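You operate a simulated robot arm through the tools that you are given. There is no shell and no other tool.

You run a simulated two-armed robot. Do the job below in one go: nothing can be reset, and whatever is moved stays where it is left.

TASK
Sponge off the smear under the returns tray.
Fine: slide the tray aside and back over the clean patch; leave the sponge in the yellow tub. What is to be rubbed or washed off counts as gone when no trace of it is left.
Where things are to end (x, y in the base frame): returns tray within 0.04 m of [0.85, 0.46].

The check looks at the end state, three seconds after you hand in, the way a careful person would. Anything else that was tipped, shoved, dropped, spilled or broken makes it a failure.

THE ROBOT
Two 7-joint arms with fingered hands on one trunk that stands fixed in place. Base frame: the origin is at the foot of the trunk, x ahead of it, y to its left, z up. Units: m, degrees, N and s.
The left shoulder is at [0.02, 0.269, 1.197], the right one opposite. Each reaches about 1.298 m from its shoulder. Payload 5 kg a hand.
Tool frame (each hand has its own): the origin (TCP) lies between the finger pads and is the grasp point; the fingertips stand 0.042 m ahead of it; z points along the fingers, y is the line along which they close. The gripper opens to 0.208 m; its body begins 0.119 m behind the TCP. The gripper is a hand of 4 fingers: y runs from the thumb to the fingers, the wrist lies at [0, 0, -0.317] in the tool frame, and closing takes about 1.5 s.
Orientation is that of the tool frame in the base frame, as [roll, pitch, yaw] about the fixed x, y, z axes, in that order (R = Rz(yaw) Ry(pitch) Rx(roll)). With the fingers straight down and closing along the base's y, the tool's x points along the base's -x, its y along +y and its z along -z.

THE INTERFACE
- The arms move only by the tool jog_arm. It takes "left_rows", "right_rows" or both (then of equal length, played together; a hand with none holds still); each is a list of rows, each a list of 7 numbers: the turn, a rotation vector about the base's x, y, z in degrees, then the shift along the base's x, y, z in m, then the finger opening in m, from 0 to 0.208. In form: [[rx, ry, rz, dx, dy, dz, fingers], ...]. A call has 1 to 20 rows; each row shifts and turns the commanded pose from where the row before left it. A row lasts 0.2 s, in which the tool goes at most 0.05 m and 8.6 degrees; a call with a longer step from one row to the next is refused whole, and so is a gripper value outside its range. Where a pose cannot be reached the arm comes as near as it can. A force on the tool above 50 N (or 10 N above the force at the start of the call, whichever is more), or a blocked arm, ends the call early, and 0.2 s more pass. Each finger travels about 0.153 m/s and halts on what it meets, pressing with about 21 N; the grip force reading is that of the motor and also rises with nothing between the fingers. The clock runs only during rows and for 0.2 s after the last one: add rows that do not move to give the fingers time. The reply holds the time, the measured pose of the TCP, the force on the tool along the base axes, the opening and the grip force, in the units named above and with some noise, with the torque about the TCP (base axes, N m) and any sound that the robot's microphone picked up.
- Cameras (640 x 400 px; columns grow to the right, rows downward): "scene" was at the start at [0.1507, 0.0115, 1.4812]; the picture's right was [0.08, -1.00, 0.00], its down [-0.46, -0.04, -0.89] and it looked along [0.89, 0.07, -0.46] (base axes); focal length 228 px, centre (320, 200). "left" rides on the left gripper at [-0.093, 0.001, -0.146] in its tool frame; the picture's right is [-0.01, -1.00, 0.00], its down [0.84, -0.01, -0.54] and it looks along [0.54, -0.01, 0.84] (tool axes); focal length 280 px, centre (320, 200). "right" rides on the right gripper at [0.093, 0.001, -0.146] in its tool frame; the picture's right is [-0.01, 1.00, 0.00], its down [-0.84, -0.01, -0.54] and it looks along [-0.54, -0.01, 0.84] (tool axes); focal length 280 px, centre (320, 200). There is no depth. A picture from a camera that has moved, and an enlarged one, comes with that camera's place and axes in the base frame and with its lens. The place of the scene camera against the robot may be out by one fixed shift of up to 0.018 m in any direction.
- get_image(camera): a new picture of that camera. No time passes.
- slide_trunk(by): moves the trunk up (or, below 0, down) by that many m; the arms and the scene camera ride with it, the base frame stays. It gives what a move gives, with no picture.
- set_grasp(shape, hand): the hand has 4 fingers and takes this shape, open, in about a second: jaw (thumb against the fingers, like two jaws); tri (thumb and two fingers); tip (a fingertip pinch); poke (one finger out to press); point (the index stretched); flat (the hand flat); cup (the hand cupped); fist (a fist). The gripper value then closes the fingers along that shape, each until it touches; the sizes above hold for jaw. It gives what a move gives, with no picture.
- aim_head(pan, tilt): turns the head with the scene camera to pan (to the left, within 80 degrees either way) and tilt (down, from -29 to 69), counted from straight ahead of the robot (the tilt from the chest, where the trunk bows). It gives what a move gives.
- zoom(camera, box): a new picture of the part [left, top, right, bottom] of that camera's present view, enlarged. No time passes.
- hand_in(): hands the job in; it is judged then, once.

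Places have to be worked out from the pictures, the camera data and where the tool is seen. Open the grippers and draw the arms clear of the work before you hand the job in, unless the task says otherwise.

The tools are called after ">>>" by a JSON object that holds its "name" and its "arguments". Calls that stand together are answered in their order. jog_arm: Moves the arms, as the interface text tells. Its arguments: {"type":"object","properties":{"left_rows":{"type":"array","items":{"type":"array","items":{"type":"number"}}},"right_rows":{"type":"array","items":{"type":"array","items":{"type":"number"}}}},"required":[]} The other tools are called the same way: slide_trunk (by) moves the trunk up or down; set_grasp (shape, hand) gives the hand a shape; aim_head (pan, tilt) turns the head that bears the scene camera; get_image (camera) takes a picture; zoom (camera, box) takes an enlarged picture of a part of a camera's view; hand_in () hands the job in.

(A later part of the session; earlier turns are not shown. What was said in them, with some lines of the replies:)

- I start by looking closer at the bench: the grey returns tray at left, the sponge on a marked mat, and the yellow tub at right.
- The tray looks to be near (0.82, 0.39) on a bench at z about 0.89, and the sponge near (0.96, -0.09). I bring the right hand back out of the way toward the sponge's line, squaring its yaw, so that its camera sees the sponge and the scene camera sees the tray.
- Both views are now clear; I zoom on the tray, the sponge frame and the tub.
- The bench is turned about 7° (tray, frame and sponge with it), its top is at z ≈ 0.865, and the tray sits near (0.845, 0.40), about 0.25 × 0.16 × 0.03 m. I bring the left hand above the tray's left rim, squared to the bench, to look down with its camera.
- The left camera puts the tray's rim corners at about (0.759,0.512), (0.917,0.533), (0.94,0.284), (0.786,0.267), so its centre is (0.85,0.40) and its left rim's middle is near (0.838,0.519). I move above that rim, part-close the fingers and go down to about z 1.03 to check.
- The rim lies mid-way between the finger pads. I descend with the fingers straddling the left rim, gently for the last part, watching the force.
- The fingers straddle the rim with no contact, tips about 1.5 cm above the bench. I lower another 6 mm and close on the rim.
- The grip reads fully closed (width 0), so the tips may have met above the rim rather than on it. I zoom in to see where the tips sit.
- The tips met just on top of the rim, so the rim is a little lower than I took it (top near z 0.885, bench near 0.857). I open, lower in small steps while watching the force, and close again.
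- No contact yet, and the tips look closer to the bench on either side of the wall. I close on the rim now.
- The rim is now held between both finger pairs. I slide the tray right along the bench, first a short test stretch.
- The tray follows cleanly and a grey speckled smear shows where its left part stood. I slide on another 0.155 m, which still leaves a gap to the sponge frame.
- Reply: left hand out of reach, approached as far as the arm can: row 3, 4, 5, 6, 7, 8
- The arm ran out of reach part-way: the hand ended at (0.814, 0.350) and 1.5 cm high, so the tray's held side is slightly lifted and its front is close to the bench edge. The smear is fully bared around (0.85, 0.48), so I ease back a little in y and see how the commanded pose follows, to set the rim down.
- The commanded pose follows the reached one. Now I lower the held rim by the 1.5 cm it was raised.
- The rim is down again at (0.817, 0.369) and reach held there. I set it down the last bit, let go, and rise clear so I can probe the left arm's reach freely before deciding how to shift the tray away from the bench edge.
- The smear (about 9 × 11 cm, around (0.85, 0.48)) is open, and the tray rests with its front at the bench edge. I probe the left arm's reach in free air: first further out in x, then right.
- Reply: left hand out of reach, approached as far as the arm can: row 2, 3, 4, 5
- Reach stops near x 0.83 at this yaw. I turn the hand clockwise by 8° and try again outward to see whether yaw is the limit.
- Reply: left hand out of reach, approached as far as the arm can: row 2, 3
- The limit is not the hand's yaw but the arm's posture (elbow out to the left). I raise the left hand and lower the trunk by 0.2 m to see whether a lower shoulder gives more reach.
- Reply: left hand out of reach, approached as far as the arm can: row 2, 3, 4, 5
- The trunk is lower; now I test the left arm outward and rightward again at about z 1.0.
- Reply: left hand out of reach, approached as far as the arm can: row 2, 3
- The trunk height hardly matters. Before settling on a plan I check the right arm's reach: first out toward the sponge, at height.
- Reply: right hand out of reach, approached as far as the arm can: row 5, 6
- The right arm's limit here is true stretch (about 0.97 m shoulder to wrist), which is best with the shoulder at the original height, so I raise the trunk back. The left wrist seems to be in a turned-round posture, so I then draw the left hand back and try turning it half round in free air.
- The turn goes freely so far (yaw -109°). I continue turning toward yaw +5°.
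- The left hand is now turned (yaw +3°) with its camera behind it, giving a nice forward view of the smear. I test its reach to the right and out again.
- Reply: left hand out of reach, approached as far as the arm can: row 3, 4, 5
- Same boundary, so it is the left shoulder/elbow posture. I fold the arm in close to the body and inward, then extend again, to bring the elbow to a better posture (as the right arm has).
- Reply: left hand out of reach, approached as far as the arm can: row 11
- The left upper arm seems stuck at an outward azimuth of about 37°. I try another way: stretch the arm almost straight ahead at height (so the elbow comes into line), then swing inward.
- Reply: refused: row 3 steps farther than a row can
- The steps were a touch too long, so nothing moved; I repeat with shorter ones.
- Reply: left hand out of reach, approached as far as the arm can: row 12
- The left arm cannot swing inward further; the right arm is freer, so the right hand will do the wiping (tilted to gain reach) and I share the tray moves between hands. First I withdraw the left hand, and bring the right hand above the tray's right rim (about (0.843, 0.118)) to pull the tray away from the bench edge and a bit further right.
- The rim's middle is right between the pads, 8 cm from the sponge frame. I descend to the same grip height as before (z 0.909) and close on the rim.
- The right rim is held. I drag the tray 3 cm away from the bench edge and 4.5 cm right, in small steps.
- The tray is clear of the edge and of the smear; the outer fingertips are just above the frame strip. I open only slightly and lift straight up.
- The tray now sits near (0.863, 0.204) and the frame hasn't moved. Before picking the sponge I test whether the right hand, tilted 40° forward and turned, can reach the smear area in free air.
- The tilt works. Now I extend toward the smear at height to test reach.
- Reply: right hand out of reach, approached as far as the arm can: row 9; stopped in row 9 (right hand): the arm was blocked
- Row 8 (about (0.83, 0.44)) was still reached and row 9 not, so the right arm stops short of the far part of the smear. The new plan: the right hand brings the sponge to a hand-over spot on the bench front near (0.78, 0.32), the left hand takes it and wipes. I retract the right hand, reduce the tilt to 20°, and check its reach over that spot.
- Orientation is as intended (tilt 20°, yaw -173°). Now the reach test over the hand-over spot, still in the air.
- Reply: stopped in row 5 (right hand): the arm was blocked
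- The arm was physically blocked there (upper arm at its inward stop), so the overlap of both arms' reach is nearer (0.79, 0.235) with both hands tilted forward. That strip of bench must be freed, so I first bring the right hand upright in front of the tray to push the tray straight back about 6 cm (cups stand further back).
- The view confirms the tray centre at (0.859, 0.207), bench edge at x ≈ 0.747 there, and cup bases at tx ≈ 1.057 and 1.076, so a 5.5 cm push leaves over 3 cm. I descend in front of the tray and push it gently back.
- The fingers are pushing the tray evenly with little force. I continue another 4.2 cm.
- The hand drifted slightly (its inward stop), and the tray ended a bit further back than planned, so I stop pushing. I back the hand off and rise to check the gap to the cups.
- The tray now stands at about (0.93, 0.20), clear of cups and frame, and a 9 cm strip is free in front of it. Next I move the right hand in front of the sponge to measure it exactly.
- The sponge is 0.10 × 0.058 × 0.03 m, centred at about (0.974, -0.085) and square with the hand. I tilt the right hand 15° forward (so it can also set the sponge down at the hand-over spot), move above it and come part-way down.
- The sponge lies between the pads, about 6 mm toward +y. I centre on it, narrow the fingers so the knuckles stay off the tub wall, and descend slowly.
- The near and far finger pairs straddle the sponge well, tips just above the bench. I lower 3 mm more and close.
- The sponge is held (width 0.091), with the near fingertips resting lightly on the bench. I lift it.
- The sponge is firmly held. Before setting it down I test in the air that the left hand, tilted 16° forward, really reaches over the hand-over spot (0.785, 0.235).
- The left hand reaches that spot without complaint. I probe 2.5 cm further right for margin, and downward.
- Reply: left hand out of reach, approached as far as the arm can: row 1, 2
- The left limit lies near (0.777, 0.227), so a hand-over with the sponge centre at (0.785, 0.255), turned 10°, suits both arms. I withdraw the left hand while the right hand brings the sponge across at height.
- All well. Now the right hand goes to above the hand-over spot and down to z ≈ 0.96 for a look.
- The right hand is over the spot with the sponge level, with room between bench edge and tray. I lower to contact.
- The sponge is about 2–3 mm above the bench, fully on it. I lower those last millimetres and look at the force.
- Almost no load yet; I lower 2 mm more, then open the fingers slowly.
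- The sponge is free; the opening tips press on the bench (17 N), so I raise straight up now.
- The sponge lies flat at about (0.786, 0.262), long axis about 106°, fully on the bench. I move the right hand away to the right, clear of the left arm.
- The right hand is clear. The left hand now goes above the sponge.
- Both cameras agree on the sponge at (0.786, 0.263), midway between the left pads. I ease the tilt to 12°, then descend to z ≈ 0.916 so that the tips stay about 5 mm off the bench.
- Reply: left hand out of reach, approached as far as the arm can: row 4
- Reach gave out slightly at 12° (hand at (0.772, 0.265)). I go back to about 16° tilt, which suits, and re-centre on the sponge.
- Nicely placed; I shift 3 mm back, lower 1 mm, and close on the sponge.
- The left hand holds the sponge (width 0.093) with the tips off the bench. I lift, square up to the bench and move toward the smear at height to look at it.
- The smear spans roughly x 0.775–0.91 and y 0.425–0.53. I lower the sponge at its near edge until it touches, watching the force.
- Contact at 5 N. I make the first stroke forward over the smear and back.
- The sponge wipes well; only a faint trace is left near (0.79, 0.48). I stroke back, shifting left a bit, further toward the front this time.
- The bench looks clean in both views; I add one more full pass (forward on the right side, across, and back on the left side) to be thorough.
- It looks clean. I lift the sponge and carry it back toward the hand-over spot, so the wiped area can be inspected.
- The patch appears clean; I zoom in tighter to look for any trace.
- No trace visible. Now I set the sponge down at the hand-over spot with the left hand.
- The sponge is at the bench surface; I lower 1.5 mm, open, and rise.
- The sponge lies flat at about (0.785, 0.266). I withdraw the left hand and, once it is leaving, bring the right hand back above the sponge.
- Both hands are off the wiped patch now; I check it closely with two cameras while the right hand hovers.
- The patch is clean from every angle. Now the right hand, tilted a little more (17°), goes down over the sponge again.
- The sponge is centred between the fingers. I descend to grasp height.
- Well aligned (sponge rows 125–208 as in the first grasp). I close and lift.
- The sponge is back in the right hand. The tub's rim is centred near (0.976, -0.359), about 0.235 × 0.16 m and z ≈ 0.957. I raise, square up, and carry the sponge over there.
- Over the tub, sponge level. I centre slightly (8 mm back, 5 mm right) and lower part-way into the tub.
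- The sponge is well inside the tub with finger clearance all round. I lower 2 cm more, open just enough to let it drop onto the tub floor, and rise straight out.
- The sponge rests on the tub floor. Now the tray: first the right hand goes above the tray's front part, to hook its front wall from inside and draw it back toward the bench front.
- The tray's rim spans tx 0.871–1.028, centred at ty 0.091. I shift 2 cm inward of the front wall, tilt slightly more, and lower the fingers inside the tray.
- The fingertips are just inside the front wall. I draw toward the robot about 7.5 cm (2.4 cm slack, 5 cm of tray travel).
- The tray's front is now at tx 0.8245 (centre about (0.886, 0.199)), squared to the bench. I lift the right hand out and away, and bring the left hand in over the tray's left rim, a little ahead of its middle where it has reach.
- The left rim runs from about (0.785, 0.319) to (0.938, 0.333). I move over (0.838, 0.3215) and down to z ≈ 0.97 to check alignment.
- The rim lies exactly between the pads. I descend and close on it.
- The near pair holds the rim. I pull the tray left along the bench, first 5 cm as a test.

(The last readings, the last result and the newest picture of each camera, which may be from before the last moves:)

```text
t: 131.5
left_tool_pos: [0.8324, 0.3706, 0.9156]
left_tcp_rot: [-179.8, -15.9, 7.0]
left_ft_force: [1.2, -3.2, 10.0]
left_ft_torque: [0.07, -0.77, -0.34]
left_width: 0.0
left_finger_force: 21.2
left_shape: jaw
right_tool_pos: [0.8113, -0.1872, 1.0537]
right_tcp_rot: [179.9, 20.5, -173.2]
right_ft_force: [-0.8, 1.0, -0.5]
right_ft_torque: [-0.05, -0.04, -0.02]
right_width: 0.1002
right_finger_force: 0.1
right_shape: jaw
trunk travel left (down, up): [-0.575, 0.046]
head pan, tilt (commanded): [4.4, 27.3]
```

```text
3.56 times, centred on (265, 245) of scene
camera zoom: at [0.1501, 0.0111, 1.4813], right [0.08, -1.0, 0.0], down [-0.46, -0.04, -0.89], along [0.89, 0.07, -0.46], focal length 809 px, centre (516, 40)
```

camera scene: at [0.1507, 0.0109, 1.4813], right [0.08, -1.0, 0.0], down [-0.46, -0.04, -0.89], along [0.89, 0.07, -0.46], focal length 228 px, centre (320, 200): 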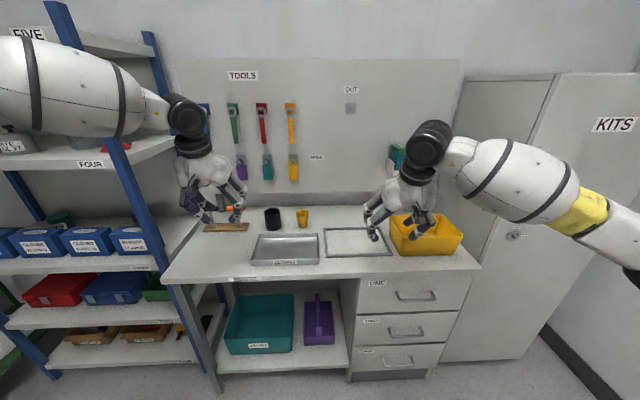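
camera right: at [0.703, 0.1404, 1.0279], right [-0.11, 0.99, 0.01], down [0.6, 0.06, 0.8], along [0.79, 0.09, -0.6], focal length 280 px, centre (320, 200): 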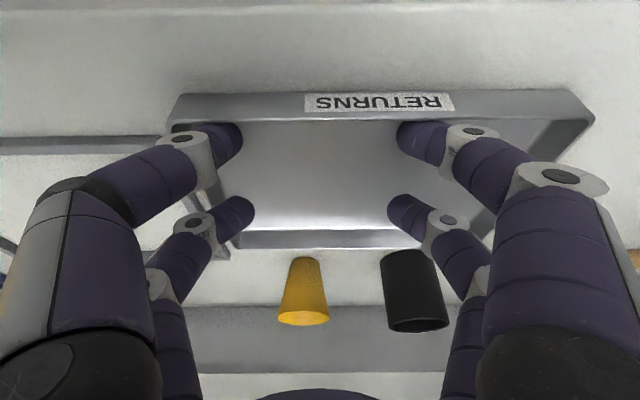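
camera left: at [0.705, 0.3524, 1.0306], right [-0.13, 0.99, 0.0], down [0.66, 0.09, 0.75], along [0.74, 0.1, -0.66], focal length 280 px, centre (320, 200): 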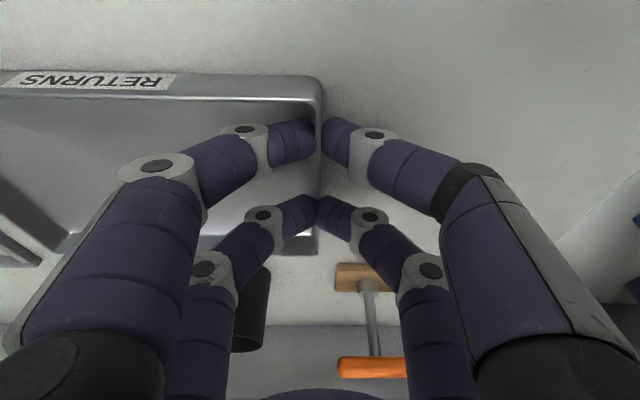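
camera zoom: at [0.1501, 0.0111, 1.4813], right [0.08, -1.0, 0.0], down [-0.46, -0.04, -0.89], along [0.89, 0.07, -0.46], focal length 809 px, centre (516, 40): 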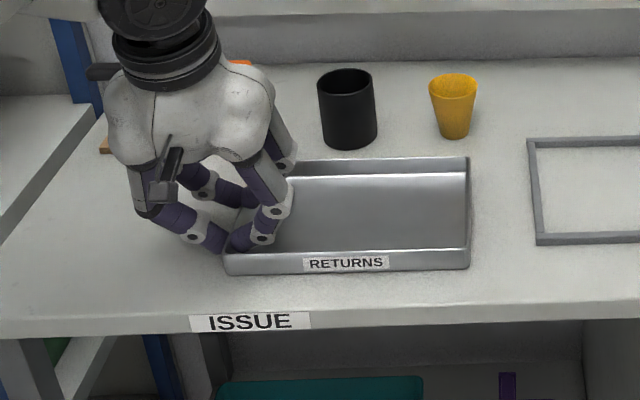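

The tray follows squarely; the tips press down a bit (10 N), so I ease up 2 mm and pull on another 13 cm.

>>> {"name": "jog_arm", "arguments": {"left_rows": [[0, 0, 0, -0.0012, 0.0099, 0.002, 0], [0, 0, 0, -0.0016, 0.0134, 0, 0], [0, 0, 0, -0.0016, 0.0134, 0, 0], [0, 0, 0, -0.0016, 0.0134, 0, 0], [0, 0, 0, -0.0016, 0.0134, 0, 0], [0, 0, 0, -0.0016, 0.0134, 0, 0], [0, 0, 0, -0.0016, 0.0134, 0, 0], [0, 0, 0, -0.0016, 0.0134, 0, 0], [0, 0, 0, -0.0016, 0.0134, 0, 0], [0, 0, 0, -0.0016, 0.0134, 0, 0], [0, 0, 0, 0, 0, 0, 0]]}}

>>> {"name": "get_image", "arguments": {"camera": "left"}}

>>> {"name": "zoom", "arguments": {"camera": "scene", "box": [165, 195, 345, 295]}}

```text
t: 133.9
left_tool_pos: [0.8155, 0.5019, 0.9186]
left_tcp_rot: [-179.7, -16.0, 6.9]
left_ft_force: [-0.4, -1.7, 4.1]
left_ft_torque: [0.09, -0.83, -0.28]
left_width: 0.0
left_finger_force: 21.0
left_shape: jaw
right_tool_pos: [0.8122, -0.1871, 1.0539]
right_tcp_rot: [180.0, 20.5, -173.2]
right_ft_force: [0.3, 0.2, -0.1]
right_ft_torque: [-0.01, 0.02, -0.01]
right_width: 0.1
right_finger_force: 0.2
right_shape: jaw
trunk travel left (down, up): [-0.575, 0.046]
head pan, tilt (commanded): [4.4, 27.3]
```

```text
taken
camera left: at [0.6879, 0.4842, 1.0331], right [-0.14, 0.99, 0.0], down [0.66, 0.09, 0.75], along [0.74, 0.1, -0.66], focal length 280 px, centre (320, 200)
```

left: 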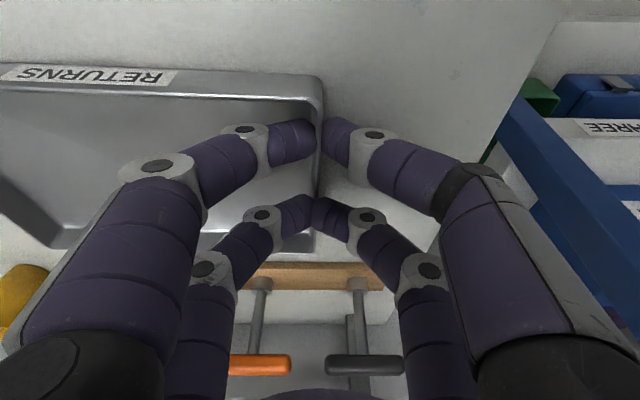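

```text
3.56 times, centred on (255, 245) of scene
camera zoom: at [0.1504, 0.0113, 1.4812], right [0.08, -1.0, 0.0], down [-0.46, -0.04, -0.89], along [0.89, 0.07, -0.46], focal length 809 px, centre (551, 40)
```

zoom: 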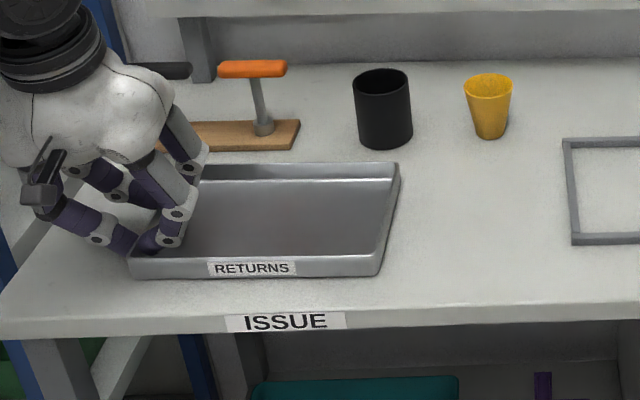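

By both hand position and scene view the tray centre is near (0.855, 0.380), turned about 2° clockwise. I pull the last 7 cm left while turning the hand 2.4° back to square.

>>> {"name": "jog_arm", "arguments": {"left_rows": [[0, 0, 0, -0.001, 0.012, 0, 0], [0, 0, 1.2, -0.001, 0.0145, 0, 0], [0, 0, 1.2, -0.001, 0.0145, 0, 0], [0, 0, 0, -0.001, 0.0145, 0, 0], [0, 0, 0, -0.001, 0.0145, 0, 0], [0, 0, 0, 0, 0.003, 0, 0], [0, 0, 0, 0, 0, 0, 0]]}}

>>> {"name": "get_image", "arguments": {"camera": "left"}}

>>> {"name": "zoom", "arguments": {"camera": "scene", "box": [155, 195, 315, 295]}}

```text
t: 135.5
left_tool_pos: [0.8111, 0.5748, 0.9199]
left_tcp_rot: [-179.9, -15.9, 9.3]
left_ft_force: [-0.3, -3.2, 3.1]
left_ft_torque: [0.02, -0.71, -0.28]
left_width: 0.0
left_finger_force: 20.9
left_shape: jaw
right_tool_pos: [0.8126, -0.1881, 1.054]
right_tcp_rot: [-179.9, 20.4, -173.2]
right_ft_force: [0.6, -0.4, -0.3]
right_ft_torque: [0.0, 0.0, -0.02]
right_width: 0.1001
right_finger_force: 0.2
right_shape: jaw
trunk travel left (down, up): [-0.575, 0.046]
head pan, tilt (commanded): [4.4, 27.3]
```

```text
taken
camera left: at [0.6847, 0.5517, 1.0332], right [-0.18, 0.98, 0.0], down [0.65, 0.12, 0.75], along [0.74, 0.13, -0.66], focal length 280 px, centre (320, 200)
```

left: 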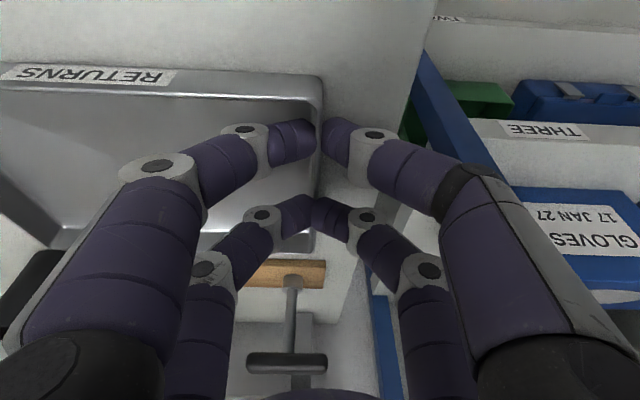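

```text
4.00 times, centred on (235, 245) of scene
camera zoom: at [0.1505, 0.0113, 1.4812], right [0.08, -1.0, 0.0], down [-0.46, -0.04, -0.89], along [0.89, 0.07, -0.46], focal length 910 px, centre (660, 20)
```

zoom: 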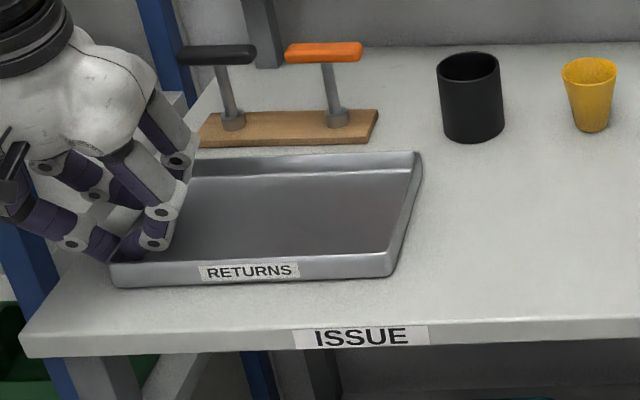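

The scene view, compared with the first picture, puts the tray about 5.6 cm left of its start, i.e. centre near (0.857, 0.455), squared to the bench. I release gently and rise.

>>> {"name": "jog_arm", "arguments": {"left_rows": [[0, 0, 0, 0, 0, 0, 0.01], [0, 0, 0, 0, 0, 0, 0.025], [0, 0, 0, 0, 0, 0.001, 0.04], [0, 0, 0, 0, 0, 0.01, 0.05], [0, 0, 0, 0, 0, 0.03, 0.05], [0, 0, 0, 0, 0, 0.04, 0.05], [0, 0, 0, 0, 0, 0.04, 0.05], [0, 0, 0, -0.02, 0, 0.04, 0.05], [0, 0, 0, -0.03, 0, 0.03, 0.05]]}}

>>> {"name": "get_image", "arguments": {"camera": "left"}}

>>> {"name": "zoom", "arguments": {"camera": "scene", "box": [155, 195, 315, 295]}}

```text
t: 137.5
left_tool_pos: [0.7603, 0.5721, 1.1094]
left_tcp_rot: [-179.8, -15.9, 9.3]
left_ft_force: [-1.4, -1.1, 0.3]
left_ft_torque: [0.07, -0.1, 0.0]
left_width: 0.0494
left_finger_force: 0.1
left_shape: jaw
right_tool_pos: [0.8121, -0.188, 1.0549]
right_tcp_rot: [-179.9, 20.6, -173.1]
right_ft_force: [-0.5, 0.2, -0.1]
right_ft_torque: [0.04, -0.07, 0.02]
right_width: 0.1002
right_finger_force: 0.1
right_shape: jaw
trunk travel left (down, up): [-0.575, 0.046]
head pan, tilt (commanded): [4.4, 27.3]
```

```text
taken
camera left: at [0.6331, 0.5497, 1.2238], right [-0.18, 0.98, 0.0], down [0.65, 0.12, 0.75], along [0.74, 0.13, -0.66], focal length 280 px, centre (320, 200)
```

left: 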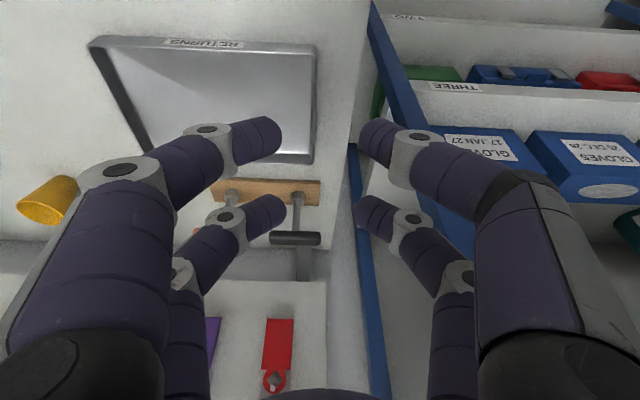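

```text
4.00 times, centred on (235, 245) of scene
camera zoom: at [0.1498, 0.0113, 1.4814], right [0.08, -1.0, 0.0], down [-0.46, -0.04, -0.89], along [0.89, 0.07, -0.46], focal length 910 px, centre (660, 20)
```

zoom: 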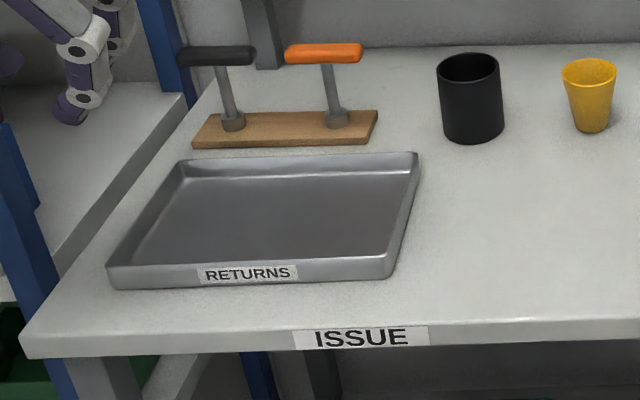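

The left camera gives the tray corners at (0.793,0.317), (0.756,0.567), (0.924,0.588): centre (0.858, 0.453), about 1 cm from the target. I open both hands and draw the arms clear.

>>> {"name": "jog_arm", "arguments": {"left_rows": [[0, 0, 0, -0.03, 0, 0.03, 0.08], [0, 0, 0, -0.03, 0, 0.03, 0.11], [0, 0, 0, -0.03, 0, 0.02, 0.14], [0, 0, 0, -0.03, 0, 0.01, 0.17], [0, 0, 0, -0.03, 0, 0, 0.2], [0, 0, 0, -0.02, 0, 0, 0.208], [0, 0, 0, 0, 0, 0, 0.208], [0, 0, 0, 0, 0, 0, 0.208]], "right_rows": [[0, 0, 0, 0, 0, 0.045, 0.1], [0, 0, 0, -0.02, 0, 0.04, 0.12], [0, 0, 0, -0.035, 0, 0.03, 0.14], [0, 0, 0, -0.045, 0, 0.01, 0.16], [0, 0, 0, -0.045, 0, 0, 0.18], [0, 0, 0, -0.045, 0, 0, 0.208], [0, 0, 0, -0.045, 0, 0, 0.208], [0, 0, 0, 0, 0, 0, 0.208]]}}

>>> {"name": "get_image", "arguments": {"camera": "scene"}}

>>> {"name": "zoom", "arguments": {"camera": "scene", "box": [310, 195, 470, 295]}}

>>> {"name": "zoom", "arguments": {"camera": "scene", "box": [155, 195, 315, 295]}}

>>> {"name": "get_image", "arguments": {"camera": "right"}}

```text
t: 139.3
left_tool_pos: [0.5945, 0.5745, 1.1982]
left_tcp_rot: [-179.7, -15.8, 9.2]
left_ft_force: [-0.2, 0.4, -0.1]
left_ft_torque: [-0.07, 0.05, 0.0]
left_width: 0.2076
left_finger_force: 0.1
left_shape: jaw
right_tool_pos: [0.5787, -0.1862, 1.1754]
right_tcp_rot: [180.0, 20.4, -173.2]
right_ft_force: [1.8, -0.1, 0.1]
right_ft_torque: [-0.06, 0.1, -0.02]
right_width: 0.2079
right_finger_force: 0.1
right_shape: jaw
trunk travel left (down, up): [-0.575, 0.046]
head pan, tilt (commanded): [4.4, 27.3]
```

```text
taken
camera scene: at [0.1514, 0.0116, 1.481], right [0.08, -1.0, 0.0], down [-0.46, -0.04, -0.89], along [0.89, 0.07, -0.46], focal length 228 px, centre (320, 200)
```

scene: 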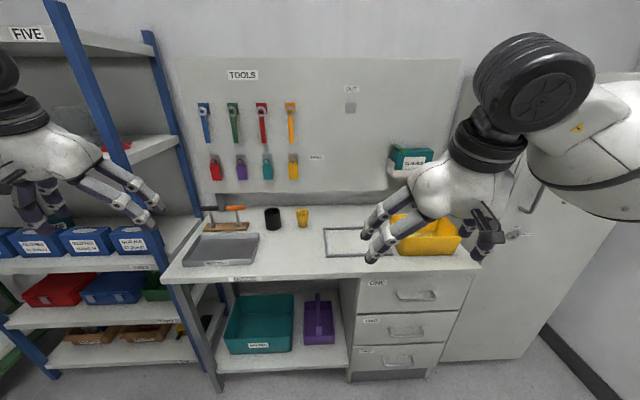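

```text
4.00 times, centred on (390, 245) of scene
camera zoom: at [0.1514, 0.0116, 1.481], right [0.08, -1.0, 0.0], down [-0.46, -0.04, -0.89], along [0.89, 0.07, -0.46], focal length 910 px, centre (40, 20)
```

zoom: 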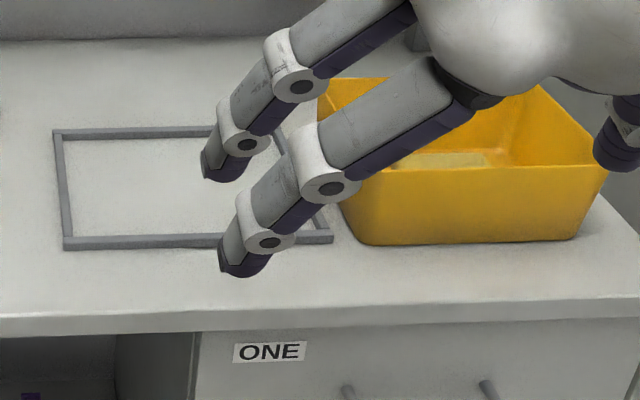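

```text
4.00 times, centred on (235, 245) of scene
camera zoom: at [0.1514, 0.0116, 1.481], right [0.08, -1.0, 0.0], down [-0.46, -0.04, -0.89], along [0.89, 0.07, -0.46], focal length 910 px, centre (660, 20)
```

zoom: 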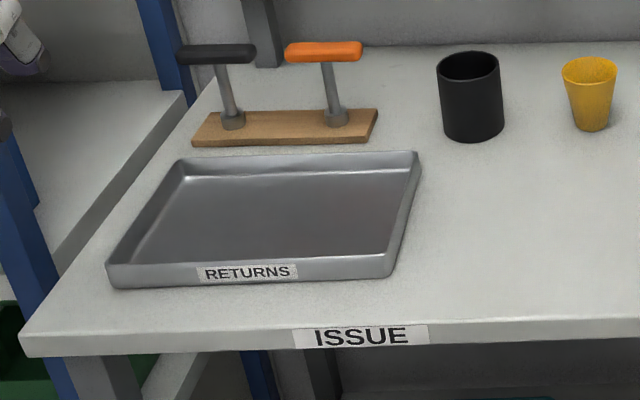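

```text
taken
camera right: at [0.4405, -0.2028, 1.2809], right [-0.11, 0.99, 0.01], down [0.6, 0.06, 0.8], along [0.79, 0.09, -0.6], focal length 280 px, centre (320, 200)
```

right: 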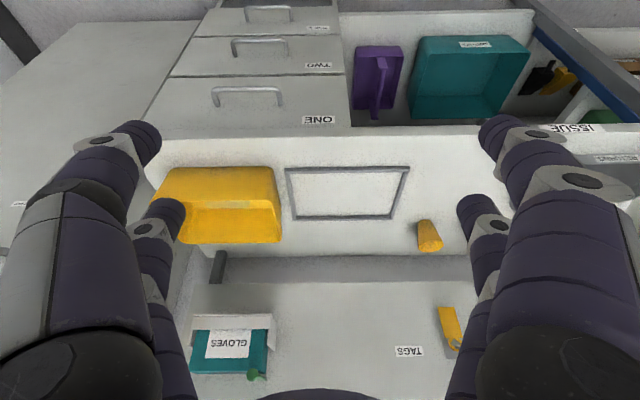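

Everything stands as wanted. The patch was wiped clean and is covered by the tray at about (0.858, 0.453), and the sponge lies in the yellow tub. The cups, tool rack, frame and tub are where they were, and both hands are open and clear. I hand the job in.

>>> {"name": "hand_in", "arguments": {}}

```text
The job is handed in.
```

I wiped off the smear under the returns tray and handed the job in; I have not seen a check result.

- **Smear:** I wiped the patch with several overlapping strokes. Close-up views from two cameras, taken before the tray went back, showed no trace of it.
- **Returns tray:** It stands squared to the bench, back over the clean patch, with its centre at about (0.858, 0.453). That is roughly 1 cm from [0.85, 0.46], inside the 4 cm limit.
- **Sponge:** It lies on the floor of the yellow tub.
- **Other things on the bench:** The cups, tool rack, sponge frame and tub look unmoved against the first pictures.
- **Arms:** Both hands are open and drawn back in front of the bench.

Neither arm alone could reach both the sponge and the smear. The right hand set the sponge down at the front of the bench, and the left hand took it and wiped. It went back to the right hand at the same spot on its way to the tub. The tray was also moved around the bench more than a simple slide aside and back. At one point its front sat right at the bench edge, but it stayed on the bench throughout.
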